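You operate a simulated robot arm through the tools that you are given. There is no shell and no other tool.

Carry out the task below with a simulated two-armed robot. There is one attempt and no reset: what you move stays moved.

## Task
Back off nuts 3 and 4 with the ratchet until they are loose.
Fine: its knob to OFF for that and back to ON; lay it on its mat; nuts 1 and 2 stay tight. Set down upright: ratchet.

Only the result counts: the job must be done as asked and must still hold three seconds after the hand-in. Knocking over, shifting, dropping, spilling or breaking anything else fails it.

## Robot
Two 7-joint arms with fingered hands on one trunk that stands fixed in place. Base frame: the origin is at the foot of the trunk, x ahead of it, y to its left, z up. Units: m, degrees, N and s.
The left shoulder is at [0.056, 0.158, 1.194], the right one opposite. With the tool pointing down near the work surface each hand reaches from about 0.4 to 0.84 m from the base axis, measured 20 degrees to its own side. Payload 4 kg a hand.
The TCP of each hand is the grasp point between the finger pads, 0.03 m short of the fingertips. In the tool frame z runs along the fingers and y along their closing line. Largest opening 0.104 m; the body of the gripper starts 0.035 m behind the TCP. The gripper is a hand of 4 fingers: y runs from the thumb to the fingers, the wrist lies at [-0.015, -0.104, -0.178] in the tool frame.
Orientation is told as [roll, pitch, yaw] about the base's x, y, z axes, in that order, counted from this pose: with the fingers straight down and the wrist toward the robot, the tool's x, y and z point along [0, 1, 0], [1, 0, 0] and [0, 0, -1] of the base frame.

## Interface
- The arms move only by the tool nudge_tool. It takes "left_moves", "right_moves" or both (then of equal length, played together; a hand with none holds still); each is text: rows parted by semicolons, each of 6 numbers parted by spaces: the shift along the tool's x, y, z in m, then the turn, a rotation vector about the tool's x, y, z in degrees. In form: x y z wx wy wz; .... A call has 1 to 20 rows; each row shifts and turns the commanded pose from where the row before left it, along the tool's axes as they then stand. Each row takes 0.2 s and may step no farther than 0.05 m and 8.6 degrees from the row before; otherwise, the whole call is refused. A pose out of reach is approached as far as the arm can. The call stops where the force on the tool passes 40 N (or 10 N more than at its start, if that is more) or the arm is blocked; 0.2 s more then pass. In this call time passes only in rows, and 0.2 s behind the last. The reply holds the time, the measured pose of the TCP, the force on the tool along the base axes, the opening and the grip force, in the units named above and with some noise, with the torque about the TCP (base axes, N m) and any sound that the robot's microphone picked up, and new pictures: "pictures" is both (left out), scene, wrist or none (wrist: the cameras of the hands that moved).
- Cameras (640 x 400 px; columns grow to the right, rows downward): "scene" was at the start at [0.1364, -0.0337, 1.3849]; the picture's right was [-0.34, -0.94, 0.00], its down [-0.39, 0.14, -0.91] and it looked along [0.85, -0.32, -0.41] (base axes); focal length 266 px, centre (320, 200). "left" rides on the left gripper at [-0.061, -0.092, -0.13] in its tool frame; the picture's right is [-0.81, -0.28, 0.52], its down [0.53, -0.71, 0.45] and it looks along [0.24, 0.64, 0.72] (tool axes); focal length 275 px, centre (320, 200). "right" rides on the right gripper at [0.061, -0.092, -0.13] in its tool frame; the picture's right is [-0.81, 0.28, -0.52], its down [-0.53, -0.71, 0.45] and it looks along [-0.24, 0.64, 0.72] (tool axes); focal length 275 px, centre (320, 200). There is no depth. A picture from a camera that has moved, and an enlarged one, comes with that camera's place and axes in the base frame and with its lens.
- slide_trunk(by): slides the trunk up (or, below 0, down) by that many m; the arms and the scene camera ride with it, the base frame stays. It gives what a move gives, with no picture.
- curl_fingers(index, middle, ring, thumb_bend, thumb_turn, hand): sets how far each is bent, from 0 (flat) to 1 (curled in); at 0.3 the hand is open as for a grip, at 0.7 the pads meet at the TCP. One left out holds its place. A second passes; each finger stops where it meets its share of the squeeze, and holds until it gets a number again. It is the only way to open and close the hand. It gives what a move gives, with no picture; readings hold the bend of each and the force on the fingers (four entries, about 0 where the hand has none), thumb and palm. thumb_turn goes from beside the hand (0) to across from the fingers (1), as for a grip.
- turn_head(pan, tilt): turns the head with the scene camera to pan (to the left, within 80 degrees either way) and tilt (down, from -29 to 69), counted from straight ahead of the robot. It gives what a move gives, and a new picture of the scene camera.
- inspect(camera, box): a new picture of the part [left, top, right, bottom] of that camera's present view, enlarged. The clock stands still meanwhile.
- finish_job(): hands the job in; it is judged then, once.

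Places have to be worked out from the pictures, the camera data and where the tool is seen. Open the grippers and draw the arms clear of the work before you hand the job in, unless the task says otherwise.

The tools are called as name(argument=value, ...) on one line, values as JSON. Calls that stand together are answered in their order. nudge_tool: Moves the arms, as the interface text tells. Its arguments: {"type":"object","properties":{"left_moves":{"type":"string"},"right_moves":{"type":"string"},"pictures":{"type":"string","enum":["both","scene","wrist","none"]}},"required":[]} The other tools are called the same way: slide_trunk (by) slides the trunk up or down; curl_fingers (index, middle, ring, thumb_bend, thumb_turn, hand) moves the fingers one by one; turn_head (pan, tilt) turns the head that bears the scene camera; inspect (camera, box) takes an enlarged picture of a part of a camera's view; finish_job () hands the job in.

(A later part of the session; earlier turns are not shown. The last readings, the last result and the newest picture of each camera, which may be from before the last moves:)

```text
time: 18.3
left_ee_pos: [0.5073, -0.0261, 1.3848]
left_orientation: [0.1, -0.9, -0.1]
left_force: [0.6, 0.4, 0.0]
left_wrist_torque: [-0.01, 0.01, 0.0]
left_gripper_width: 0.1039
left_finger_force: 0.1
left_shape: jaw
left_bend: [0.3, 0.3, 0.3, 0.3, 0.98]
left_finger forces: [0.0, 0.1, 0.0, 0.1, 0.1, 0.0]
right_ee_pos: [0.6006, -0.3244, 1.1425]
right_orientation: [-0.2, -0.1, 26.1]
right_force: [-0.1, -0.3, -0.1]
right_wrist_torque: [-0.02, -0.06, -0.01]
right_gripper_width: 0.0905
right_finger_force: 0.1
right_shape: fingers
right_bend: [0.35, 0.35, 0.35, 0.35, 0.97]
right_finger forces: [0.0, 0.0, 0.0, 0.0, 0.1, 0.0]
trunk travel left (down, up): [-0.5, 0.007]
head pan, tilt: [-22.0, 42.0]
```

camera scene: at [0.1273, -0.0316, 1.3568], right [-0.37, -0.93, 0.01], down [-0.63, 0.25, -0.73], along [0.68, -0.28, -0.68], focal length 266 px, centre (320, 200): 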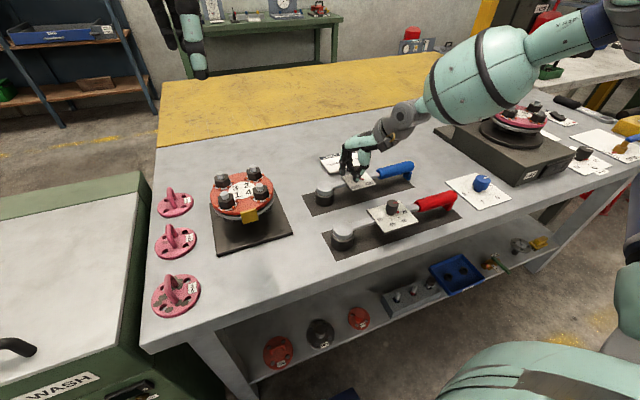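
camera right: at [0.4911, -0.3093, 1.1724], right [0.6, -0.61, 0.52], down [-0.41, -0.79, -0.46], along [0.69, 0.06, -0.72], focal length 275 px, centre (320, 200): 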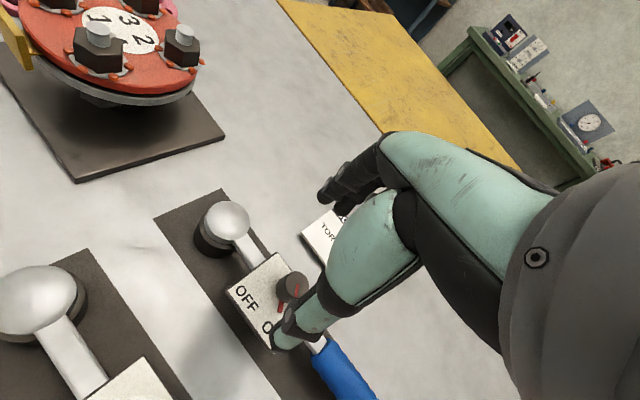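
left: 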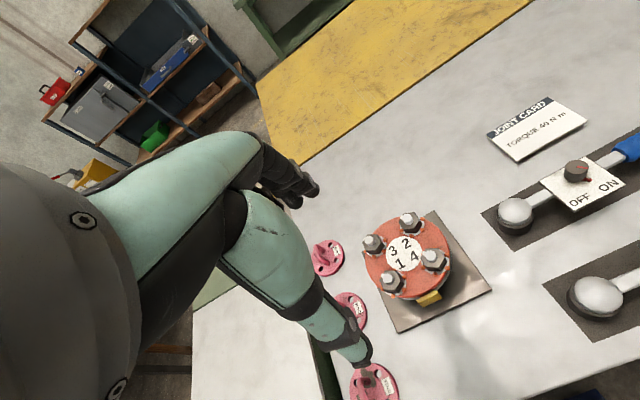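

The knob is back near ON and now sits at about (0.623, -0.342); the trunk is 0.1 m higher. I bring the hand back above the knob and test how far it can yaw there, still in free air.

nudge_tool(right_moves="-0.0128 0.0062 0 0 0 0; -0.0128 0.0062 0 0 0 0; 0 0 0.03 0 0 0; 0 0 0.03 0 0 0; 0 0 0.03 0 0 0; 0 0 0.03 0 0 0; 0 0 0.03 0 0 0", pictures="wrist")

nudge_tool(right_moves="0 0 0 0 0 8; 0 0 0 0 0 8; 0 0 0 0 0 8; 0 0 0 0 0 8; 0 0 0 0 0 8; 0 0 0 0 0 8; 0 0 0 0 0 8; 0 0 0 0 0 8", pictures="none")

```text
time: 19.9
left_ee_pos: [0.509, -0.0244, 1.3848]
left_orientation: [0.0, -0.5, -0.1]
left_force: [0.8, 0.3, -0.5]
left_wrist_torque: [0.0, 0.0, -0.01]
left_gripper_width: 0.1038
left_finger_force: 0.0
left_shape: jaw
left_bend: [0.3, 0.3, 0.3, 0.3, 0.98]
left_finger forces: [0.0, 0.0, 0.0, 0.0, 0.1, 0.0]
right_ee_pos: [0.6236, -0.3427, 0.9933]
right_orientation: [-0.5, -0.1, 26.0]
right_force: [-0.1, -0.5, 0.0]
right_wrist_torque: [-0.04, 0.03, -0.01]
right_gripper_width: 0.0903
right_finger_force: 0.1
right_shape: fingers
right_bend: [0.35, 0.35, 0.35, 0.35, 0.97]
right_finger forces: [0.0, 0.0, 0.1, 0.1, 0.0, 0.0]
trunk travel left (down, up): [-0.5, 0.007]
head pan, tilt: [-22.0, 42.0]
camera right: at [0.5138, -0.3267, 1.1201], right [0.6, -0.6, 0.52], down [-0.41, -0.79, -0.45], along [0.69, 0.06, -0.72], focal length 275 px, centre (320, 200)
```

right: 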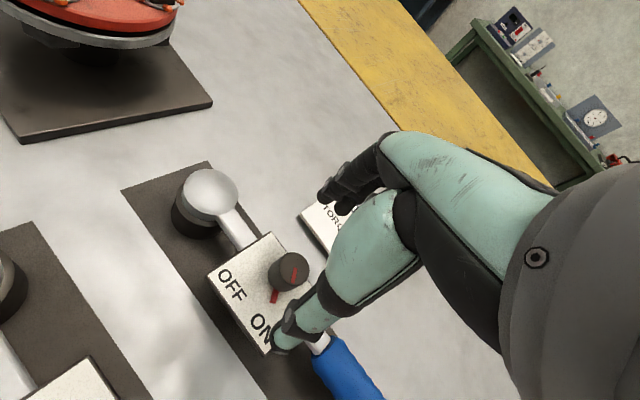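

```text
time: 21.7
left_ee_pos: [0.5056, -0.0266, 1.386]
left_orientation: [0.1, -0.6, 0.0]
left_force: [0.4, -0.2, 0.4]
left_wrist_torque: [-0.01, -0.02, 0.02]
left_gripper_width: 0.1038
left_finger_force: 0.0
left_shape: jaw
left_bend: [0.3, 0.3, 0.3, 0.3, 0.98]
left_finger forces: [0.1, 0.1, 0.0, 0.0, 0.1, 0.0]
right_ee_pos: [0.6189, -0.3404, 0.9912]
right_orientation: [-0.9, 1.2, -28.7]
right_force: [0.2, 0.4, -0.1]
right_wrist_torque: [0.0, 0.01, 0.0]
right_gripper_width: 0.0903
right_finger_force: 0.0
right_shape: fingers
right_bend: [0.35, 0.35, 0.35, 0.35, 0.97]
right_finger forces: [0.1, 0.1, 0.0, 0.0, 0.1, 0.0]
right hand out of reach, approached as far as the arm can: row 2, 3
trunk travel left (down, up): [-0.5, 0.007]
head pan, tilt: [-22.0, 42.0]
```

With the trunk raised the hand reaches yaw -29° and on. I test further clockwise to know the window for a full turn of the knob.

nudge_tool(right_moves="0 0 0 0 0 8; 0 0 0 0 0 8; 0 0 0 0 0 8; 0 0 0 0 0 8")

```text
time: 22.7
left_ee_pos: [0.5074, -0.0258, 1.3854]
left_orientation: [0.1, -0.7, 0.1]
left_force: [-0.7, 0.4, 0.2]
left_wrist_torque: [-0.03, 0.04, 0.03]
left_gripper_width: 0.1041
left_finger_force: 0.1
left_shape: jaw
left_bend: [0.3, 0.3, 0.3, 0.3, 0.98]
left_finger forces: [0.0, 0.0, 0.0, 0.0, 0.0, 0.0]
right_ee_pos: [0.5941, -0.3551, 1.0141]
right_orientation: [-1.3, 0.6, -60.7]
right_force: [-0.5, -0.3, -0.3]
right_wrist_torque: [0.02, -0.01, 0.01]
right_gripper_width: 0.0905
right_finger_force: 0.0
right_shape: fingers
right_bend: [0.35, 0.35, 0.35, 0.35, 0.97]
right_finger forces: [0.1, 0.0, 0.0, 0.0, 0.0, 0.0]
right hand out of reach, approached as far as the arm can: row 1, 2, 3, 4
trunk travel left (down, up): [-0.5, 0.007]
head pan, tilt: [-22.0, 42.0]
camera scene: at [0.1287, -0.0329, 1.4569], right [-0.37, -0.93, 0.01], down [-0.63, 0.25, -0.73], along [0.68, -0.28, -0.68], focal length 266 px, centre (320, 200)
camera right: at [0.6072, -0.2441, 1.1422], right [-0.56, -0.64, 0.53], down [-0.83, 0.36, -0.43], along [0.08, -0.68, -0.73], focal length 275 px, centre (320, 200)
```

scene: 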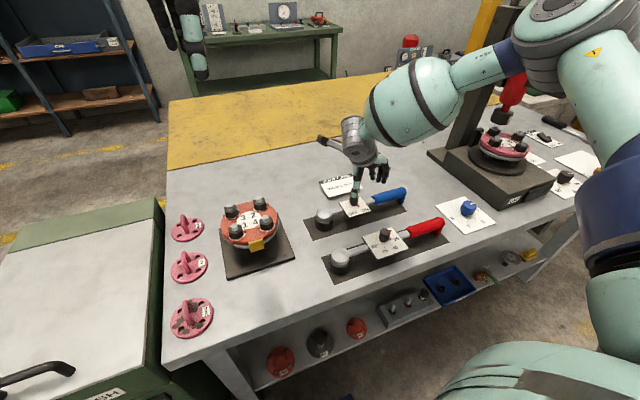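
right: 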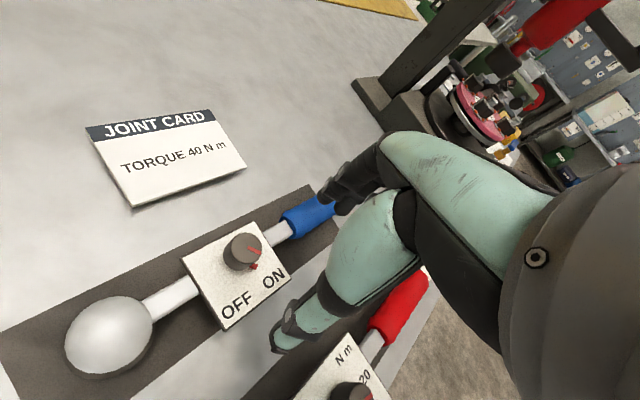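

Beyond about -30° it drifts off. I wind back to about yaw +45° and check the pose there.

nudge_tool(right_moves="0 0 0 0 0 -8; 0 0 0 0 0 -8; 0 0 0 0 0 -8; 0 0 0 0 0 -8; 0 0 0 0 0 -8; 0 0 0 0 0 -8; 0 0 0 0 0 -8; 0 0 0 0 0 -8; 0 0 0 0 0 -8; 0 0 0 0 0 -8; 0 0 0 0 0 -8; 0 0 0 0 0 -8; 0 0 0 0 0 -8", pictures="wrist")

```text
time: 25.5
left_ee_pos: [0.5076, -0.0272, 1.3849]
left_orientation: [0.0, -0.7, 0.0]
left_force: [0.4, -0.4, -0.2]
left_wrist_torque: [0.0, 0.03, 0.02]
left_gripper_width: 0.1039
left_finger_force: 0.0
left_shape: jaw
left_bend: [0.3, 0.3, 0.3, 0.3, 0.98]
left_finger forces: [0.1, 0.0, 0.1, 0.0, 0.1, 0.0]
right_ee_pos: [0.5963, -0.3546, 1.0129]
right_orientation: [1.0, 1.1, 43.4]
right_force: [0.5, -0.3, 1.1]
right_wrist_torque: [-0.04, -0.01, 0.05]
right_gripper_width: 0.09
right_finger_force: 0.0
right_shape: fingers
right_bend: [0.35, 0.35, 0.35, 0.35, 0.97]
right_finger forces: [0.0, 0.1, 0.0, 0.0, 0.1, 0.0]
trunk travel left (down, up): [-0.5, 0.007]
head pan, tilt: [-22.0, 42.0]
camera right: at [0.4918, -0.3728, 1.1447], right [0.77, -0.4, 0.5], down [-0.16, -0.88, -0.45], along [0.62, 0.27, -0.74], focal length 275 px, centre (320, 200)
```

right: 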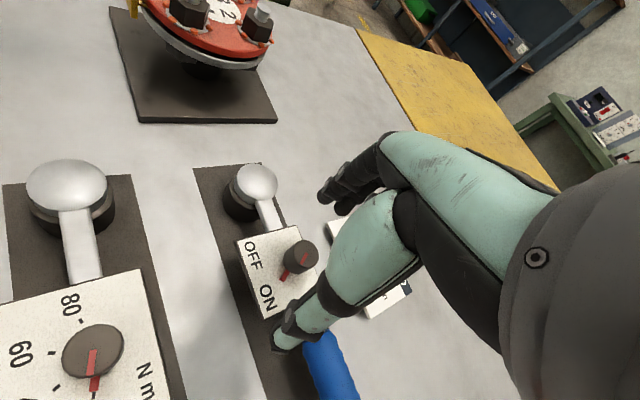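

Knob measured at (0.622, -0.342). I centre over it at yaw 43°, lower, and check the pose before gripping.

nudge_tool(right_moves="-0.0085 0.0273 0 0 0 0; 0 0 0.02 0 0 0; 0 0 0.025 0 0 0; 0 0 0.024 0 0 0")

inspect(camera="right", box=[180, 120, 420, 360])

inspect(camera="scene", box=[290, 140, 430, 245])

```text
time: 26.5
left_ee_pos: [0.5077, -0.0254, 1.3858]
left_orientation: [-0.1, -0.7, 0.0]
left_force: [-0.6, 0.4, -0.3]
left_wrist_torque: [-0.02, -0.05, -0.01]
left_gripper_width: 0.1037
left_finger_force: 0.1
left_shape: jaw
left_bend: [0.3, 0.3, 0.3, 0.3, 0.98]
left_finger forces: [0.1, 0.0, 0.0, 0.1, 0.0, 0.1]
right_ee_pos: [0.5819, -0.336, 0.9859]
right_orientation: [0.8, 1.3, 43.3]
right_force: [-0.4, -0.4, 0.5]
right_wrist_torque: [0.01, -0.01, 0.0]
right_gripper_width: 0.0906
right_finger_force: 0.1
right_shape: fingers
right_bend: [0.35, 0.35, 0.35, 0.35, 0.97]
right_finger forces: [0.0, 0.0, 0.0, 0.1, 0.0, 0.0]
right hand out of reach, approached as far as the arm can: row 1, 2, 3, 4
trunk travel left (down, up): [-0.5, 0.007]
head pan, tilt: [-22.0, 42.0]
camera scene: at [0.1288, -0.0321, 1.4569], right [-0.37, -0.93, 0.01], down [-0.63, 0.25, -0.73], along [0.68, -0.28, -0.68], focal length 266 px, centre (320, 200)
camera right: at [0.4772, -0.3537, 1.1173], right [0.77, -0.4, 0.5], down [-0.16, -0.88, -0.45], along [0.62, 0.26, -0.74], focal length 275 px, centre (320, 200)
```

scene: 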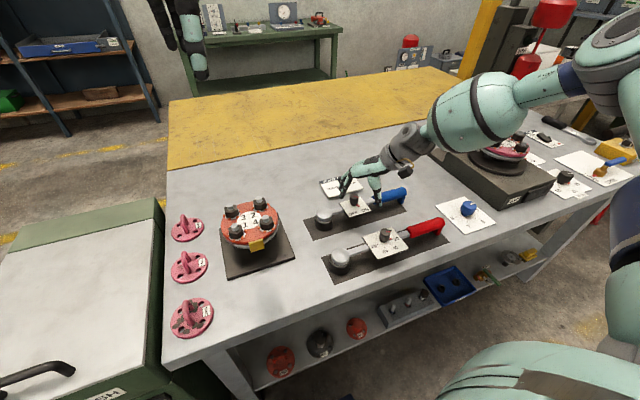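
right: 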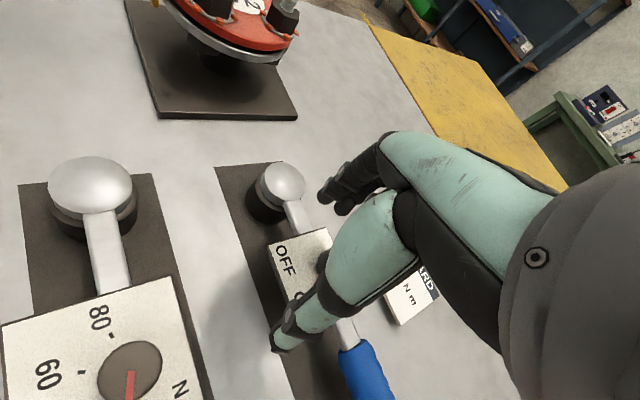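

```text
1.67 times, centred on (300, 240) of right
camera zoom: at [0.4772, -0.3537, 1.1173], right [0.77, -0.4, 0.5], down [-0.16, -0.88, -0.45], along [0.62, 0.26, -0.74], focal length 459 px, centre (353, 133)
```

zoom: 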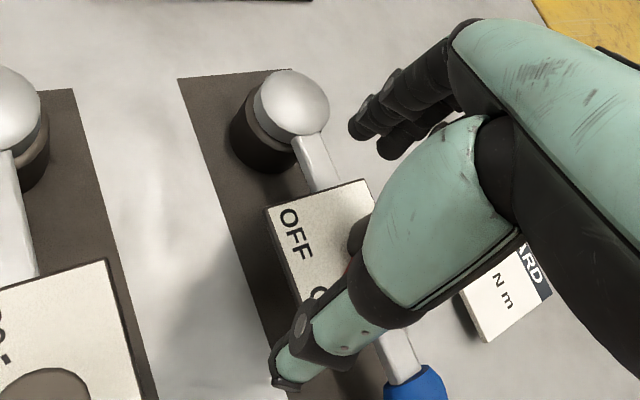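

```text
3.81 times, centred on (360, 192) of scene
camera zoom: at [0.1288, -0.0321, 1.4569], right [-0.37, -0.93, 0.01], down [-0.63, 0.25, -0.73], along [0.68, -0.28, -0.68], focal length 1012 px, centre (168, 229)
```

zoom: 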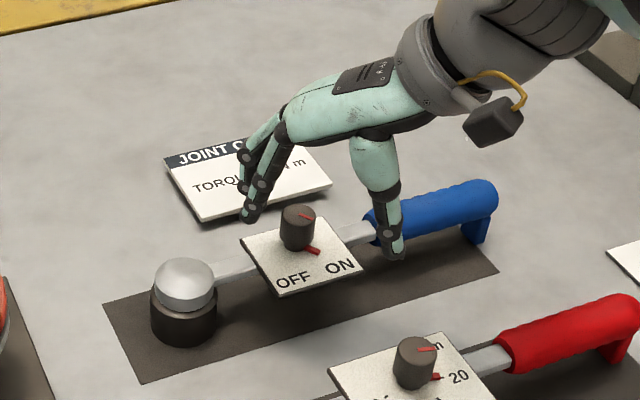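

The arm seems caught in an awkward elbow posture. I lift, pull back toward the starting posture at a small yaw, and approach again.

nudge_tool(right_moves="0 -0.01 -0.04 0 0 6; 0 -0.02 -0.04 0 0 6; 0 -0.03 -0.03 0 0 6; 0 -0.03 -0.03 0 0 6; 0 -0.03 -0.03 0 0 6; 0 -0.03 -0.03 0 0 6; 0 -0.03 -0.02 0 0 7", pictures="scene")

```text
time: 28.1
left_ee_pos: [0.5043, -0.0272, 1.3858]
left_orientation: [0.1, -0.8, 0.0]
left_force: [-0.4, 0.0, 0.2]
left_wrist_torque: [-0.01, -0.01, -0.02]
left_gripper_width: 0.1038
left_finger_force: 0.0
left_shape: jaw
left_bend: [0.3, 0.3, 0.3, 0.3, 0.98]
left_finger forces: [0.0, 0.0, 0.0, 0.1, 0.1, 0.0]
right_ee_pos: [0.4209, -0.401, 1.2094]
right_orientation: [-0.2, 1.5, 0.2]
right_force: [-0.2, -0.1, -0.1]
right_wrist_torque: [0.03, -0.03, -0.03]
right_gripper_width: 0.0903
right_finger_force: 0.0
right_shape: fingers
right_bend: [0.35, 0.35, 0.35, 0.35, 0.97]
right_finger forces: [0.1, 0.0, 0.0, 0.0, 0.0, 0.0]
trunk travel left (down, up): [-0.5, 0.007]
head pan, tilt: [-22.0, 42.0]
camera scene: at [0.1263, -0.0324, 1.4571], right [-0.37, -0.93, 0.01], down [-0.63, 0.25, -0.74], along [0.68, -0.28, -0.68], focal length 266 px, centre (320, 200)
```

scene: 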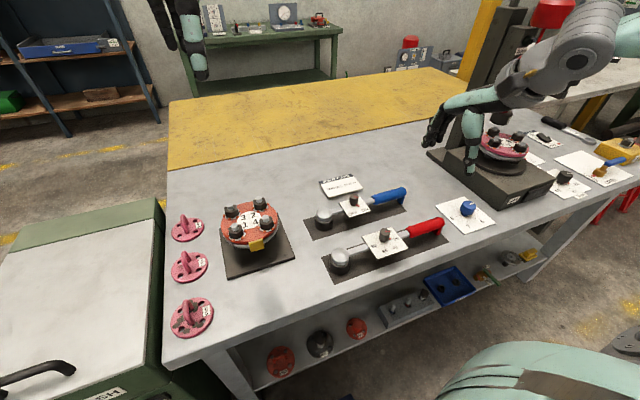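

The posture is normal again. I approach the knob afresh at yaw 0.

nudge_tool(right_moves="0.0074 0.025 0.0274 -1.5 0 0; 0.0074 0.025 0.0274 0 0 0; 0.0074 0.025 0.0274 0 0 0; 0.0074 0.025 0.0274 0 0 0; 0.0074 0.025 0.0274 0 0 0; 0.0074 0.025 0.0274 0 0 0; 0.0074 0.025 0.0274 0 0 0; 0.0074 0.025 0.0274 0 0 0", pictures="scene")

```text
time: 29.9
left_ee_pos: [0.5088, -0.0263, 1.3837]
left_orientation: [0.0, -0.6, 0.1]
left_force: [-0.2, -0.6, -0.2]
left_wrist_torque: [0.0, 0.0, 0.02]
left_gripper_width: 0.1038
left_finger_force: 0.1
left_shape: jaw
left_bend: [0.3, 0.3, 0.3, 0.3, 0.98]
left_finger forces: [0.0, 0.0, 0.0, 0.0, 0.0, 0.0]
right_ee_pos: [0.6287, -0.3425, 0.9887]
right_orientation: [-0.1, 0.0, 0.5]
right_force: [0.0, 0.6, 1.0]
right_wrist_torque: [-0.02, -0.01, -0.02]
right_gripper_width: 0.0904
right_finger_force: 0.1
right_shape: fingers
right_bend: [0.35, 0.35, 0.35, 0.35, 0.97]
right_finger forces: [0.1, 0.1, 0.0, 0.0, 0.0, 0.0]
trunk travel left (down, up): [-0.5, 0.007]
head pan, tilt: [-22.0, 42.0]
camera scene: at [0.1312, -0.0325, 1.4566], right [-0.37, -0.93, 0.01], down [-0.63, 0.25, -0.73], along [0.68, -0.28, -0.68], focal length 266 px, centre (320, 200)
```

scene: 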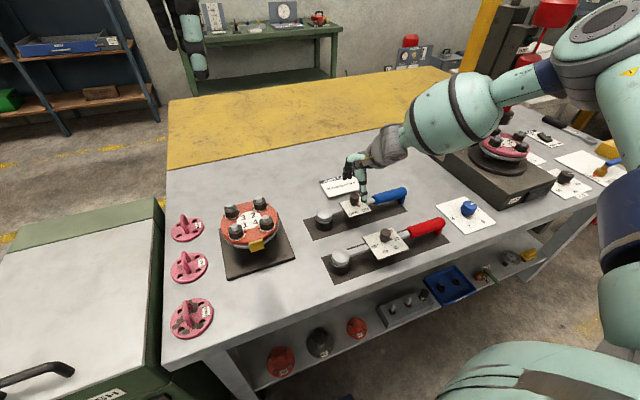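

Reached exactly. I shift 6 mm back in x and yaw to +40° here, checking the pose.

nudge_tool(right_moves="0 -0.006 0 0 0 0; 0 0 0 0 0 -8; 0 0 0 0 0 -8; 0 0 0 0 0 -8; 0 0 0 0 0 -8; 0 0 0 0 0 -8", pictures="wrist")

```text
time: 31.3
left_ee_pos: [0.5089, -0.0266, 1.3853]
left_orientation: [0.1, -0.7, 0.0]
left_force: [0.4, 0.0, 0.2]
left_wrist_torque: [0.01, -0.01, -0.03]
left_gripper_width: 0.1036
left_finger_force: 0.0
left_shape: jaw
left_bend: [0.3, 0.3, 0.3, 0.3, 0.98]
left_finger forces: [0.1, 0.1, 0.1, 0.1, 0.1, 0.0]
right_ee_pos: [0.6221, -0.343, 0.9896]
right_orientation: [-0.8, -0.7, 37.9]
right_force: [0.0, -0.4, -0.3]
right_wrist_torque: [-0.03, -0.01, 0.03]
right_gripper_width: 0.0906
right_finger_force: 0.0
right_shape: fingers
right_bend: [0.35, 0.35, 0.35, 0.35, 0.97]
right_finger forces: [0.0, 0.0, 0.0, 0.0, 0.0, 0.1]
right hand out of reach, approached as far as the arm can: row 3
trunk travel left (down, up): [-0.5, 0.007]
head pan, tilt: [-22.0, 42.0]
camera right: at [0.5104, -0.3512, 1.1168], right [0.71, -0.47, 0.53], down [-0.23, -0.86, -0.46], along [0.67, 0.2, -0.71], focal length 275 px, centre (320, 200)
```

right: 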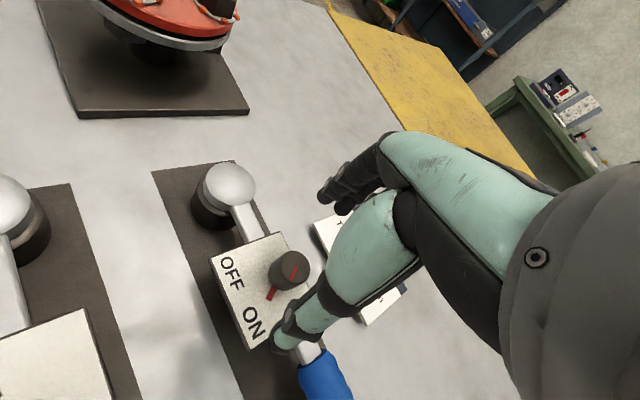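

Now well centred at yaw 38° (knob at 0.620, -0.343). I lower to 0.943.

nudge_tool(right_moves="0 -0.002 0.023 0 0 0; 0 0 0.023 0 0 0")

inspect(camera="right", box=[180, 120, 420, 360])

inspect(camera="scene", box=[290, 140, 430, 245])

```text
time: 31.9
left_ee_pos: [0.5074, -0.0263, 1.3849]
left_orientation: [0.1, -0.7, 0.1]
left_force: [0.0, -0.1, -0.2]
left_wrist_torque: [-0.01, 0.01, 0.0]
left_gripper_width: 0.104
left_finger_force: 0.0
left_shape: jaw
left_bend: [0.3, 0.3, 0.3, 0.3, 0.98]
left_finger forces: [0.0, 0.0, 0.0, 0.0, 0.0, 0.0]
right_ee_pos: [0.6052, -0.3451, 0.9656]
right_orientation: [-0.9, -0.8, 37.7]
right_force: [-0.5, 0.4, 0.5]
right_wrist_torque: [0.01, 0.0, 0.0]
right_gripper_width: 0.0902
right_finger_force: 0.0
right_shape: fingers
right_bend: [0.35, 0.35, 0.35, 0.35, 0.97]
right_finger forces: [0.0, 0.0, 0.0, 0.0, 0.0, 0.0]
right hand out of reach, approached as far as the arm can: row 1, 2
trunk travel left (down, up): [-0.5, 0.007]
head pan, tilt: [-22.0, 42.0]
camera scene: at [0.1288, -0.0332, 1.4569], right [-0.37, -0.93, 0.01], down [-0.63, 0.25, -0.73], along [0.68, -0.28, -0.68], focal length 266 px, centre (320, 200)
camera right: at [0.4932, -0.3526, 1.0917], right [0.7, -0.47, 0.53], down [-0.23, -0.86, -0.46], along [0.67, 0.2, -0.71], focal length 275 px, centre (320, 200)
```

scene: 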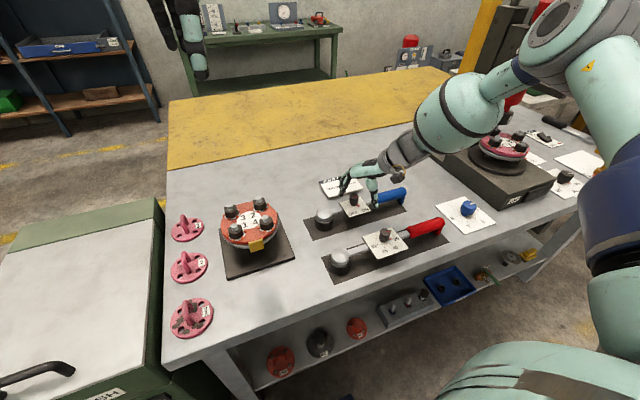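
right: 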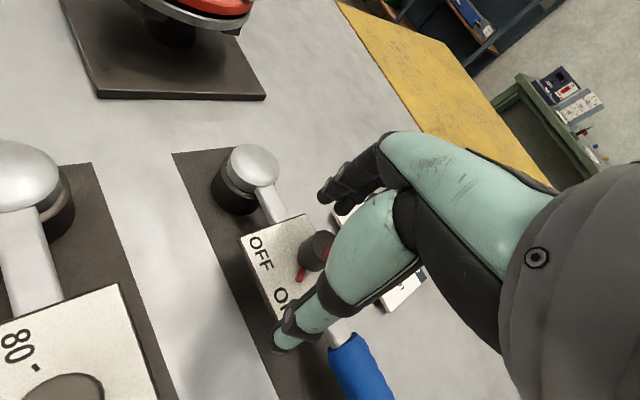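

```text
1.67 times, centred on (300, 240) of right
camera zoom: at [0.4932, -0.3526, 1.0917], right [0.7, -0.47, 0.53], down [-0.23, -0.86, -0.46], along [0.67, 0.2, -0.71], focal length 459 px, centre (353, 133)
```

zoom: 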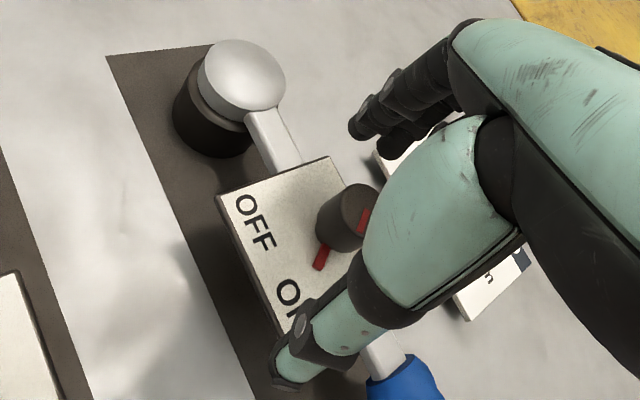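

```text
3.81 times, centred on (360, 192) of scene
camera zoom: at [0.1288, -0.0332, 1.4569], right [-0.37, -0.93, 0.01], down [-0.63, 0.25, -0.73], along [0.68, -0.28, -0.68], focal length 1012 px, centre (168, 229)
```

zoom: 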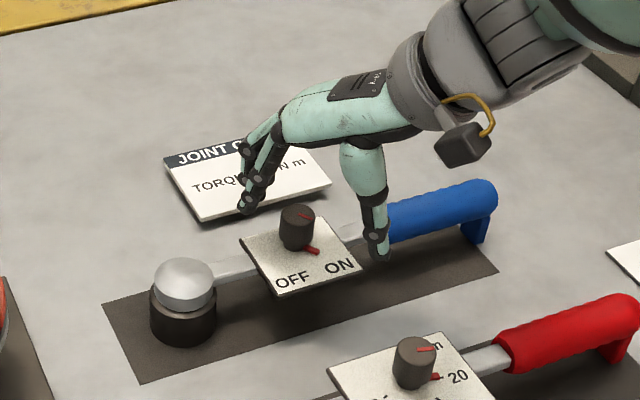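

Descending at yaw 38° hits a joint limit with the raised trunk. I back up and use the window +24° to about -26° instead.

nudge_tool(right_moves="0 0 -0.025 0 0 0; 0 0 -0.01 0 0 7; 0 0 0 0 0 7", pictures="none")

```text
time: 32.7
left_ee_pos: [0.5076, -0.0265, 1.3851]
left_orientation: [0.1, -0.8, 0.0]
left_force: [0.6, 0.8, 0.3]
left_wrist_torque: [0.0, 0.0, -0.01]
left_gripper_width: 0.1039
left_finger_force: 0.0
left_shape: jaw
left_bend: [0.3, 0.3, 0.3, 0.3, 0.98]
left_finger forces: [0.1, 0.1, 0.0, 0.0, 0.0, 0.0]
right_ee_pos: [0.6035, -0.3446, 1.0008]
right_orientation: [-0.7, -1.0, 23.6]
right_force: [-0.8, 0.2, -0.5]
right_wrist_torque: [-0.02, 0.0, 0.01]
right_gripper_width: 0.0904
right_finger_force: 0.1
right_shape: fingers
right_bend: [0.35, 0.35, 0.35, 0.35, 0.97]
right_finger forces: [0.0, 0.0, 0.1, 0.1, 0.1, 0.0]
trunk travel left (down, up): [-0.5, 0.007]
head pan, tilt: [-22.0, 42.0]
```

I re-centre (17 mm in x) and lower at yaw 24°.

nudge_tool(right_moves="-0.0051 0.0157 0.01 0 0 0; 0 0 0.025 0 0 0; 0 0 0.022 0 0 0", pictures="wrist")

inspect(camera="scene", box=[290, 140, 430, 245])

```text
time: 33.5
left_ee_pos: [0.5069, -0.0278, 1.3854]
left_orientation: [0.1, -0.6, -0.1]
left_force: [-0.1, 0.4, 0.3]
left_wrist_torque: [-0.02, -0.02, -0.01]
left_gripper_width: 0.1038
left_finger_force: 0.1
left_shape: jaw
left_bend: [0.3, 0.3, 0.3, 0.3, 0.98]
left_finger forces: [0.0, 0.0, 0.0, 0.0, 0.1, 0.0]
right_ee_pos: [0.6113, -0.3443, 0.9578]
right_orientation: [-0.6, -1.0, 23.7]
right_force: [-0.2, -0.4, -1.0]
right_wrist_torque: [-0.01, 0.03, -0.01]
right_gripper_width: 0.0904
right_finger_force: 0.0
right_shape: fingers
right_bend: [0.35, 0.35, 0.35, 0.35, 0.97]
right_finger forces: [0.0, 0.1, 0.0, 0.0, 0.1, 0.0]
right hand out of reach, approached as far as the arm can: row 3
trunk travel left (down, up): [-0.5, 0.007]
head pan, tilt: [-22.0, 42.0]
camera right: at [0.5011, -0.3255, 1.0852], right [0.57, -0.63, 0.53], down [-0.43, -0.78, -0.46], along [0.7, 0.03, -0.71], focal length 275 px, centre (320, 200)
```

right: 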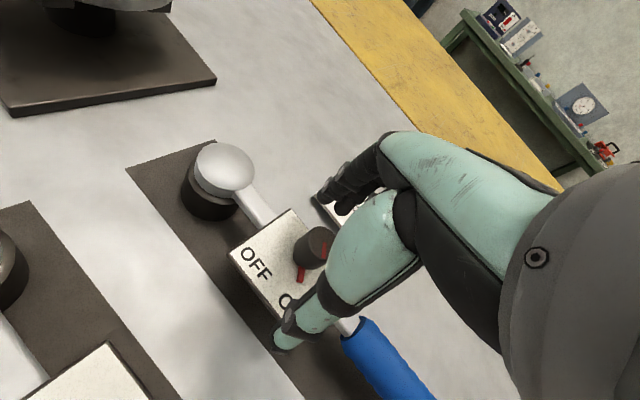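

```text
3.81 times, centred on (360, 192) of scene
camera zoom: at [0.1279, -0.0333, 1.4569], right [-0.37, -0.93, 0.0], down [-0.63, 0.25, -0.73], along [0.68, -0.28, -0.68], focal length 1012 px, centre (168, 229)
```

zoom: 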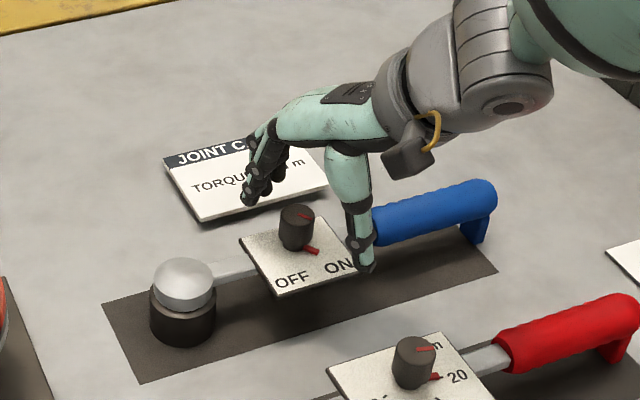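

It stalls 1.5 cm too high: a higher shoulder makes the low poses harder. So I lift the hand well clear and lower the trunk below its starting height to test the opposite.

nudge_tool(right_moves="0 0 -0.045 0 0 0; 0 0 -0.045 0 0 0; 0 0 -0.045 0 0 0; 0 0 -0.045 0 0 0; 0 0 -0.045 0 0 0; 0 0 -0.045 0 0 0", pictures="none")

slide_trunk(by=-0.2)

turn_head(pan=-22, tilt=40)

```text
time: 34.9
left_ee_pos: [0.505, -0.0273, 1.3862]
left_orientation: [0.0, -0.8, 0.0]
left_force: [0.4, 0.4, -0.1]
left_wrist_torque: [0.04, -0.02, -0.03]
left_gripper_width: 0.104
left_finger_force: 0.1
left_shape: jaw
left_bend: [0.3, 0.3, 0.3, 0.3, 0.98]
left_finger forces: [0.0, 0.0, 0.0, 0.0, 0.0, 0.0]
right_ee_pos: [0.606, -0.3433, 1.2268]
right_orientation: [-0.7, -1.0, 23.6]
right_force: [-0.4, -0.6, -0.1]
right_wrist_torque: [0.03, 0.04, -0.01]
right_gripper_width: 0.0904
right_finger_force: 0.0
right_shape: fingers
right_bend: [0.35, 0.35, 0.35, 0.35, 0.97]
right_finger forces: [0.0, 0.1, 0.0, 0.0, 0.0, 0.1]
trunk travel left (down, up): [-0.5, 0.007]
head pan, tilt: [-22.0, 42.0]
```

```text
time: 37.1
left_ee_pos: [0.507, -0.0267, 1.1852]
left_orientation: [0.1, -0.7, 0.1]
left_force: [0.2, 0.1, -0.3]
left_wrist_torque: [0.0, 0.0, -0.01]
left_gripper_width: 0.1041
left_finger_force: 0.0
left_shape: jaw
left_bend: [0.3, 0.3, 0.3, 0.3, 0.98]
left_finger forces: [0.0, 0.0, 0.0, 0.0, 0.0, 0.0]
right_ee_pos: [0.607, -0.3438, 1.0256]
right_orientation: [-0.6, -0.9, 23.6]
right_force: [-0.8, 0.3, -0.5]
right_wrist_torque: [-0.04, 0.01, -0.02]
right_gripper_width: 0.0905
right_finger_force: 0.1
right_shape: fingers
right_bend: [0.35, 0.35, 0.35, 0.35, 0.97]
right_finger forces: [0.1, 0.1, 0.0, 0.1, 0.0, 0.0]
trunk travel left (down, up): [-0.3, 0.207]
head pan, tilt: [-22.0, 42.0]
```

```text
time: 37.7
left_ee_pos: [0.5058, -0.0262, 1.1839]
left_orientation: [0.1, -0.7, 0.0]
left_force: [-0.2, 0.7, -0.3]
left_wrist_torque: [0.01, 0.01, 0.04]
left_gripper_width: 0.1039
left_finger_force: 0.1
left_shape: jaw
left_bend: [0.3, 0.3, 0.3, 0.3, 0.98]
left_finger forces: [0.0, 0.1, 0.1, 0.1, 0.0, 0.1]
right_ee_pos: [0.6068, -0.3427, 1.0272]
right_orientation: [-0.6, -0.9, 23.6]
right_force: [0.4, 0.3, -0.7]
right_wrist_torque: [0.02, 0.04, 0.0]
right_gripper_width: 0.0903
right_finger_force: 0.0
right_shape: fingers
right_bend: [0.35, 0.35, 0.35, 0.35, 0.97]
right_finger forces: [0.0, 0.0, 0.0, 0.1, 0.0, 0.1]
trunk travel left (down, up): [-0.3, 0.207]
head pan, tilt: [-22.0, 40.0]
camera scene: at [0.127, -0.0337, 1.2597], right [-0.37, -0.93, 0.01], down [-0.61, 0.24, -0.76], along [0.7, -0.29, -0.65], focal length 266 px, centre (320, 200)
```

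scene: 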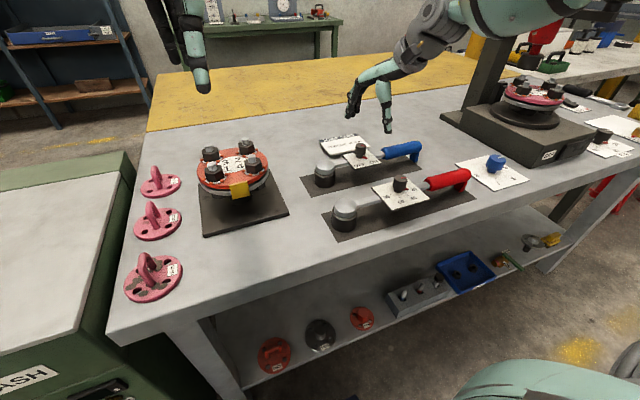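

With the trunk 0.1 m below start, I centre over the knob at z 0.975 and test a yaw to +48°.

nudge_tool(right_moves="-0.0052 0.012 0.02 0 0 0; 0 0 0.03 0 0 0; 0 0 0 0 0 -8; 0 0 0 0 0 -8; 0 0 0 0 0 -8", pictures="none")

nudge_tool(right_moves="0 0 0 0 0 8; 0 0 0 0 0 8; 0 0 0 0 0 8; 0 0 0 0 0 8; 0 0 0 0 0 8; 0 0 0 0 0 8; 0 0 0 0 0 8; 0 0 0 0 0 8; 0 0 0 0 0 8", pictures="none")

```text
time: 38.9
left_ee_pos: [0.5066, -0.027, 1.1857]
left_orientation: [0.1, -0.7, 0.0]
left_force: [-0.1, -0.1, -0.1]
left_wrist_torque: [0.01, 0.03, 0.03]
left_gripper_width: 0.1039
left_finger_force: 0.0
left_shape: jaw
left_bend: [0.3, 0.3, 0.3, 0.3, 0.98]
left_finger forces: [0.0, 0.0, 0.1, 0.0, 0.1, 0.0]
right_ee_pos: [0.6214, -0.3421, 0.9762]
right_orientation: [-0.9, -0.6, 47.8]
right_force: [0.3, 0.2, 0.5]
right_wrist_torque: [0.0, 0.01, 0.01]
right_gripper_width: 0.0906
right_finger_force: 0.1
right_shape: fingers
right_bend: [0.35, 0.35, 0.35, 0.35, 0.97]
right_finger forces: [0.0, 0.0, 0.0, 0.0, 0.0, 0.0]
trunk travel left (down, up): [-0.3, 0.207]
head pan, tilt: [-22.0, 40.0]
```

```text
time: 40.9
left_ee_pos: [0.5072, -0.028, 1.1853]
left_orientation: [0.0, -0.7, -0.1]
left_force: [0.1, -0.9, -0.3]
left_wrist_torque: [-0.01, 0.01, 0.0]
left_gripper_width: 0.1039
left_finger_force: 0.0
left_shape: jaw
left_bend: [0.3, 0.3, 0.3, 0.3, 0.98]
left_finger forces: [0.1, 0.0, 0.1, 0.1, 0.0, 0.0]
right_ee_pos: [0.6011, -0.5674, 0.9363]
right_orientation: [1.6, -1.4, -23.3]
right_force: [-0.3, -0.3, -0.8]
right_wrist_torque: [0.03, -0.01, 0.01]
right_gripper_width: 0.0902
right_finger_force: 0.0
right_shape: fingers
right_bend: [0.35, 0.35, 0.35, 0.35, 0.97]
right_finger forces: [0.1, 0.0, 0.1, 0.0, 0.1, 0.0]
right hand out of reach, approached as far as the arm can: row 5, 6, 7, 8, 9
trunk travel left (down, up): [-0.3, 0.207]
head pan, tilt: [-22.0, 40.0]
```

A hard limit: beyond yaw ~16° with the low trunk the arm swung far right (y -0.57). Nothing was touched as far as forces tell; I lift straight up and look.

nudge_tool(right_moves="0 0 -0.04 0 0 0; 0 0 -0.04 0 0 0; 0 0 -0.04 0 0 0")

```text
time: 41.7
left_ee_pos: [0.5061, -0.0267, 1.1856]
left_orientation: [0.1, -0.7, 0.1]
left_force: [0.8, -0.3, 0.1]
left_wrist_torque: [0.0, 0.02, -0.04]
left_gripper_width: 0.1041
left_finger_force: 0.0
left_shape: jaw
left_bend: [0.3, 0.3, 0.3, 0.3, 0.98]
left_finger forces: [0.0, 0.0, 0.0, 0.1, 0.1, 0.0]
right_ee_pos: [0.5915, -0.6059, 1.0457]
right_orientation: [0.5, -1.1, -24.2]
right_force: [-0.1, 0.6, 0.6]
right_wrist_torque: [-0.03, -0.02, 0.01]
right_gripper_width: 0.0903
right_finger_force: 0.1
right_shape: fingers
right_bend: [0.35, 0.35, 0.35, 0.35, 0.97]
right_finger forces: [0.0, 0.0, 0.1, 0.0, 0.0, 0.0]
right hand out of reach, approached as far as the arm can: row 1, 2, 3
trunk travel left (down, up): [-0.3, 0.207]
head pan, tilt: [-22.0, 40.0]
camera scene: at [0.1267, -0.0335, 1.2598], right [-0.37, -0.93, 0.01], down [-0.61, 0.24, -0.76], along [0.7, -0.29, -0.65], focal length 266 px, centre (320, 200)
camera right: at [0.5311, -0.5125, 1.1744], right [-0.09, -0.85, 0.52], down [-0.86, -0.19, -0.47], along [0.5, -0.49, -0.71], focal length 275 px, centre (320, 200)
```

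scene: 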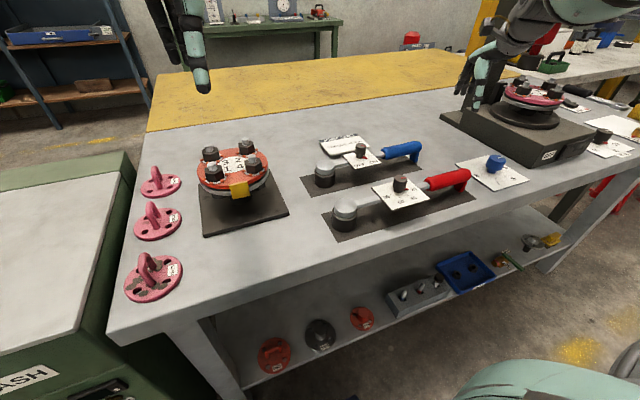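
right: 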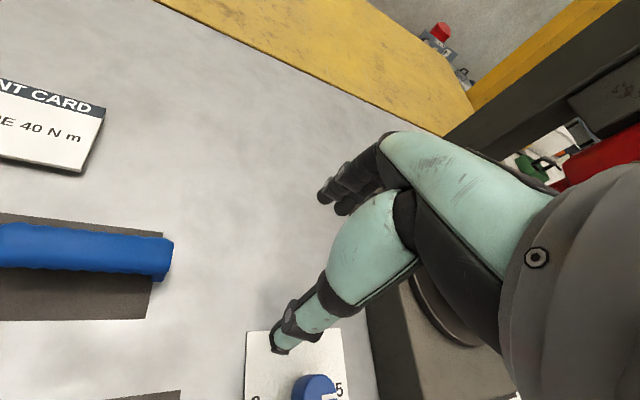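

Nothing was disturbed (the blue dial card sits below the hand untouched). I restore the trunk to its starting height and return the right hand to its starting posture in safe air.

slide_trunk(by=0.1)

nudge_tool(right_moves="0 -0.03 -0.03 0 0 0; 0 -0.03 -0.03 0 0 -8; 0 -0.03 -0.02 0 0 -8; 0.03 -0.03 0 0 0 -8; 0.035 -0.02 0 0 0 0; 0.035 -0.02 0 0 0 0; 0.035 -0.02 0 0 0 0; 0.035 -0.02 0 0 0 0; 0.035 -0.02 0 0 0 0; 0.035 0 0 0 0 0", pictures="scene")

```text
time: 43.1
left_ee_pos: [0.5076, -0.0272, 1.2849]
left_orientation: [0.1, -0.7, -0.1]
left_force: [-0.8, -0.1, -0.3]
left_wrist_torque: [-0.07, -0.04, -0.01]
left_gripper_width: 0.1039
left_finger_force: 0.0
left_shape: jaw
left_bend: [0.3, 0.3, 0.3, 0.3, 0.98]
left_finger forces: [0.1, 0.0, 0.1, 0.0, 0.1, 0.0]
right_ee_pos: [0.5922, -0.6065, 1.1448]
right_orientation: [0.4, -1.1, -24.1]
right_force: [-0.5, -0.7, 1.5]
right_wrist_torque: [-0.02, 0.03, 0.02]
right_gripper_width: 0.0905
right_finger_force: 0.0
right_shape: fingers
right_bend: [0.35, 0.35, 0.35, 0.35, 0.97]
right_finger forces: [0.1, 0.1, 0.0, 0.1, 0.0, 0.1]
trunk travel left (down, up): [-0.4, 0.107]
head pan, tilt: [-22.0, 40.0]
```

```text
time: 45.3
left_ee_pos: [0.5071, -0.0252, 1.2844]
left_orientation: [0.0, -0.6, 0.0]
left_force: [-1.0, 0.5, -0.3]
left_wrist_torque: [0.01, -0.01, 0.0]
left_gripper_width: 0.1038
left_finger_force: 0.2
left_shape: jaw
left_bend: [0.3, 0.3, 0.3, 0.3, 0.98]
left_finger forces: [0.0, 0.0, 0.0, 0.0, 0.1, 0.0]
right_ee_pos: [0.3947, -0.4463, 1.2111]
right_orientation: [0.5, -1.2, 0.9]
right_force: [-0.5, -0.7, 0.5]
right_wrist_torque: [-0.01, 0.02, 0.0]
right_gripper_width: 0.0903
right_finger_force: 0.0
right_shape: fingers
right_bend: [0.35, 0.35, 0.35, 0.35, 0.97]
right_finger forces: [0.1, 0.0, 0.2, 0.1, 0.0, 0.0]
right hand out of reach, approached as far as the arm can: row 1, 8, 9, 10
trunk travel left (down, up): [-0.4, 0.107]
head pan, tilt: [-22.0, 40.0]
camera scene: at [0.1283, -0.0331, 1.3597], right [-0.37, -0.93, 0.01], down [-0.61, 0.24, -0.76], along [0.7, -0.29, -0.65], focal length 266 px, centre (320, 200)
```

scene: 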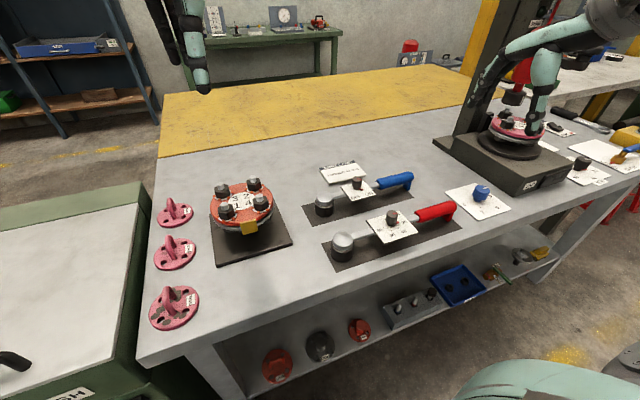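

The posture is still twisted. I move forward and left in the air to let the elbow unwind.

nudge_tool(right_moves="0 0.04 0 0 0 0; 0 0.04 0 0 0 0; 0.02 0.04 0 0 0 0; 0.03 0.03 0 0 0 0; 0.03 0.02 0 0 0 0; 0.03 0 0 0 0 0", pictures="scene")

```text
time: 46.7
left_ee_pos: [0.5054, -0.0267, 1.2859]
left_orientation: [0.1, -0.8, -0.1]
left_force: [-0.3, 0.6, 0.5]
left_wrist_torque: [0.0, -0.01, 0.01]
left_gripper_width: 0.1038
left_finger_force: 0.0
left_shape: jaw
left_bend: [0.3, 0.3, 0.3, 0.3, 0.98]
left_finger forces: [0.0, 0.0, 0.1, 0.0, 0.0, 0.0]
right_ee_pos: [0.564, -0.4378, 1.2073]
right_orientation: [0.6, -1.2, 0.8]
right_force: [0.1, 0.2, 0.6]
right_wrist_torque: [0.0, -0.03, -0.02]
right_gripper_width: 0.0904
right_finger_force: 0.1
right_shape: fingers
right_bend: [0.35, 0.35, 0.35, 0.35, 0.97]
right_finger forces: [0.1, 0.1, 0.0, 0.0, 0.0, 0.0]
right hand out of reach, approached as far as the arm can: row 1, 3, 4, 5, 6
trunk travel left (down, up): [-0.4, 0.107]
head pan, tilt: [-22.0, 40.0]
camera scene: at [0.1275, -0.0338, 1.3598], right [-0.37, -0.93, 0.0], down [-0.61, 0.24, -0.76], along [0.7, -0.29, -0.65], focal length 266 px, centre (320, 200)
```

scene: 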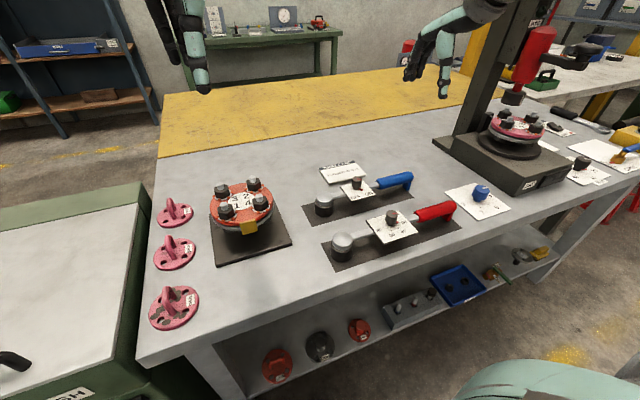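

I look at the right arm itself to understand its elbow posture.

turn_head(pan=-55, tilt=15)

```text
time: 47.6
left_ee_pos: [0.5067, -0.0264, 1.286]
left_orientation: [0.1, -0.6, 0.0]
left_force: [0.0, -0.5, -0.1]
left_wrist_torque: [0.01, 0.03, -0.03]
left_gripper_width: 0.1041
left_finger_force: 0.1
left_shape: jaw
left_bend: [0.3, 0.3, 0.3, 0.3, 0.98]
left_finger forces: [0.0, 0.1, 0.0, 0.1, 0.1, 0.0]
right_ee_pos: [0.5631, -0.4368, 1.2069]
right_orientation: [0.6, -1.3, 0.7]
right_force: [0.3, 0.0, 0.0]
right_wrist_torque: [-0.01, -0.03, -0.02]
right_gripper_width: 0.0903
right_finger_force: 0.1
right_shape: fingers
right_bend: [0.35, 0.35, 0.35, 0.35, 0.97]
right_finger forces: [0.0, 0.0, 0.0, 0.0, 0.0, 0.1]
trunk travel left (down, up): [-0.4, 0.107]
head pan, tilt: [-55.0, 15.0]
camera scene: at [0.104, -0.0784, 1.3995], right [-0.82, -0.57, 0.01], down [-0.16, 0.21, -0.96], along [0.55, -0.79, -0.27], focal length 266 px, centre (320, 200)
```

scene: 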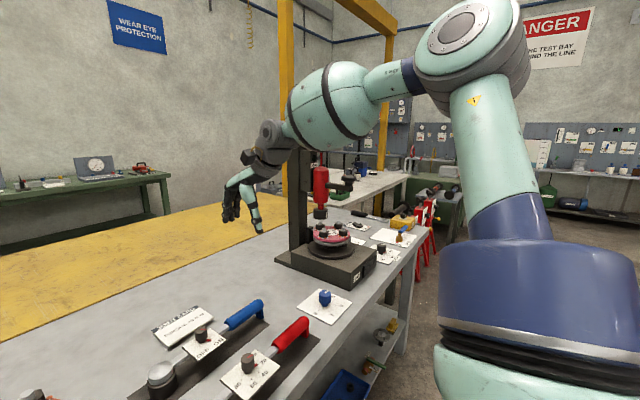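

The elbow is raised far out to the right. I unwind it: yaw positive first, move left, then pull back and yaw back to zero.

nudge_tool(right_moves="0 0 0 0 0 -8; 0 0 0 0 0 -8; 0 0 0 0 0 -8; 0 0 0 0 0 -8; 0 0 0 0 0 -8; 0.03 0.02 0 0 0 0; 0.03 0.02 0 0 0 0; 0.03 0.02 0 0 0 0", pictures="none")

nudge_tool(right_moves="0 -0.03 0 0 0 6; 0 -0.03 0 0 0 6; 0 -0.03 0 0 0 6; 0 -0.03 0 0 0 6; 0 -0.03 0 0 0 6; 0 -0.03 0 0 0 6", pictures="scene")

```text
time: 49.4
left_ee_pos: [0.5061, -0.026, 1.2842]
left_orientation: [0.0, -0.8, -0.1]
left_force: [-0.3, -0.1, 0.1]
left_wrist_torque: [0.01, 0.01, 0.01]
left_gripper_width: 0.1039
left_finger_force: 0.1
left_shape: jaw
left_bend: [0.3, 0.3, 0.3, 0.3, 0.98]
left_finger forces: [0.1, 0.0, 0.0, 0.1, 0.0, 0.1]
right_ee_pos: [0.5549, -0.3289, 1.2052]
right_orientation: [-0.8, -0.9, 40.0]
right_force: [-0.1, 0.1, -0.5]
right_wrist_torque: [-0.01, -0.03, -0.02]
right_gripper_width: 0.0905
right_finger_force: 0.1
right_shape: fingers
right_bend: [0.35, 0.35, 0.35, 0.35, 0.97]
right_finger forces: [0.1, 0.0, 0.1, 0.1, 0.0, 0.0]
trunk travel left (down, up): [-0.4, 0.107]
head pan, tilt: [-55.0, 15.0]
```

```text
time: 50.8
left_ee_pos: [0.506, -0.0286, 1.2858]
left_orientation: [0.1, -0.8, 0.0]
left_force: [0.2, 0.1, 0.2]
left_wrist_torque: [-0.03, 0.01, -0.04]
left_gripper_width: 0.1038
left_finger_force: 0.0
left_shape: jaw
left_bend: [0.3, 0.3, 0.3, 0.3, 0.98]
left_finger forces: [0.0, 0.0, 0.1, 0.0, 0.1, 0.1]
right_ee_pos: [0.3928, -0.4224, 1.2014]
right_orientation: [0.2, -1.3, 4.1]
right_force: [-0.3, 0.2, -0.3]
right_wrist_torque: [-0.01, -0.04, 0.02]
right_gripper_width: 0.0905
right_finger_force: 0.0
right_shape: fingers
right_bend: [0.35, 0.35, 0.35, 0.35, 0.97]
right_finger forces: [0.0, 0.0, 0.0, 0.0, 0.1, 0.1]
right hand out of reach, approached as far as the arm can: row 6
trunk travel left (down, up): [-0.4, 0.107]
head pan, tilt: [-55.0, 15.0]
camera scene: at [0.1019, -0.0792, 1.3997], right [-0.82, -0.57, 0.01], down [-0.16, 0.21, -0.96], along [0.55, -0.79, -0.27], focal length 266 px, centre (320, 200)
```

scene: 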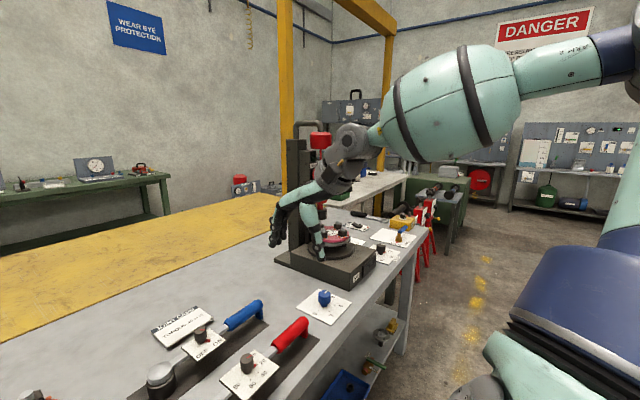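

Yaw 40-50° was fully reachable at the starting trunk height, so I use that window again: yaw to 50° here, then go over the knob.

nudge_tool(right_moves="0 0 0 0 0 -8; 0 0 0 0 0 -8; 0 0 0 0 0 -8; 0 0 0 0 0 -8; 0 0 0 0 0 -8; 0 0 0 0 0 -6; -0.0154 0.0258 0.0264 0 0 0; -0.0154 0.0258 0.0264 0 0 0; -0.0154 0.0258 0.0264 0 0 0; -0.0154 0.0258 0.0264 0 0 0; -0.0154 0.0258 0.0264 0 0 0; -0.0154 0.0258 0.0264 0 0 0; -0.0154 0.0258 0.0264 0 0 0; -0.0154 0.0258 0.0264 0 0 0", pictures="wrist")

turn_head(pan=-24, tilt=42)

```text
time: 53.8
left_ee_pos: [0.5082, -0.0267, 1.2847]
left_orientation: [0.1, -0.6, 0.0]
left_force: [0.2, 0.4, 0.1]
left_wrist_torque: [0.01, -0.02, 0.03]
left_gripper_width: 0.1043
left_finger_force: 0.0
left_shape: jaw
left_bend: [0.3, 0.3, 0.3, 0.3, 0.98]
left_finger forces: [0.0, 0.0, 0.1, 0.0, 0.1, 0.0]
right_ee_pos: [0.6283, -0.3415, 0.9932]
right_orientation: [-0.7, -0.8, 49.9]
right_force: [0.0, -0.1, 0.0]
right_wrist_torque: [-0.03, 0.02, -0.01]
right_gripper_width: 0.0903
right_finger_force: 0.1
right_shape: fingers
right_bend: [0.35, 0.35, 0.35, 0.35, 0.97]
right_finger forces: [0.1, 0.1, 0.0, 0.0, 0.1, 0.0]
trunk travel left (down, up): [-0.4, 0.107]
head pan, tilt: [-55.0, 15.0]
camera right: at [0.5205, -0.3715, 1.1196], right [0.79, -0.31, 0.53], down [-0.04, -0.89, -0.46], along [0.62, 0.34, -0.71], focal length 275 px, centre (320, 200)
```

right: 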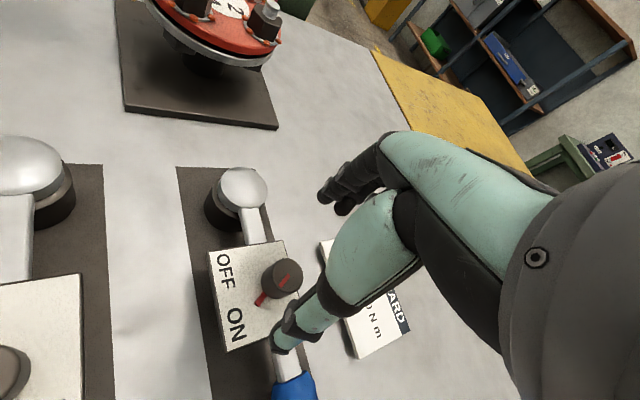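

```text
time: 54.8
left_ee_pos: [0.5065, -0.0277, 1.2864]
left_orientation: [0.0, -0.7, 0.0]
left_force: [0.2, -0.4, 0.0]
left_wrist_torque: [0.0, 0.0, 0.0]
left_gripper_width: 0.1037
left_finger_force: 0.0
left_shape: jaw
left_bend: [0.3, 0.3, 0.3, 0.3, 0.98]
left_finger forces: [0.0, 0.0, 0.0, 0.0, 0.0, 0.0]
right_ee_pos: [0.6261, -0.3407, 0.9945]
right_orientation: [-0.9, -0.8, 49.9]
right_force: [-0.6, 0.5, -0.1]
right_wrist_torque: [-0.01, 0.0, 0.0]
right_gripper_width: 0.0904
right_finger_force: 0.1
right_shape: fingers
right_bend: [0.35, 0.35, 0.35, 0.35, 0.97]
right_finger forces: [0.1, 0.0, 0.0, 0.1, 0.1, 0.0]
trunk travel left (down, up): [-0.4, 0.107]
head pan, tilt: [-24.0, 42.0]
camera scene: at [0.1257, -0.0358, 1.3569], right [-0.41, -0.91, 0.01], down [-0.62, 0.27, -0.74], along [0.67, -0.3, -0.68], focal length 266 px, centre (320, 200)
```

scene: 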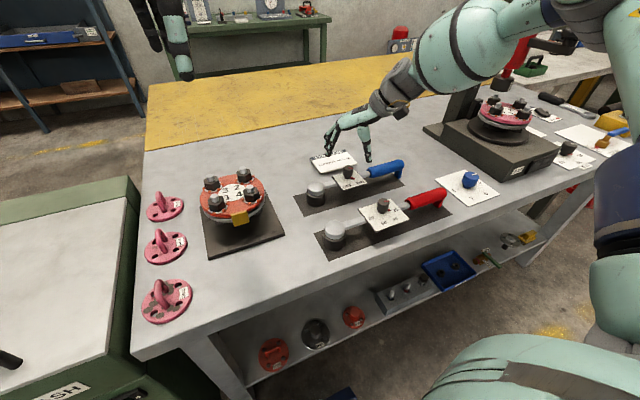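

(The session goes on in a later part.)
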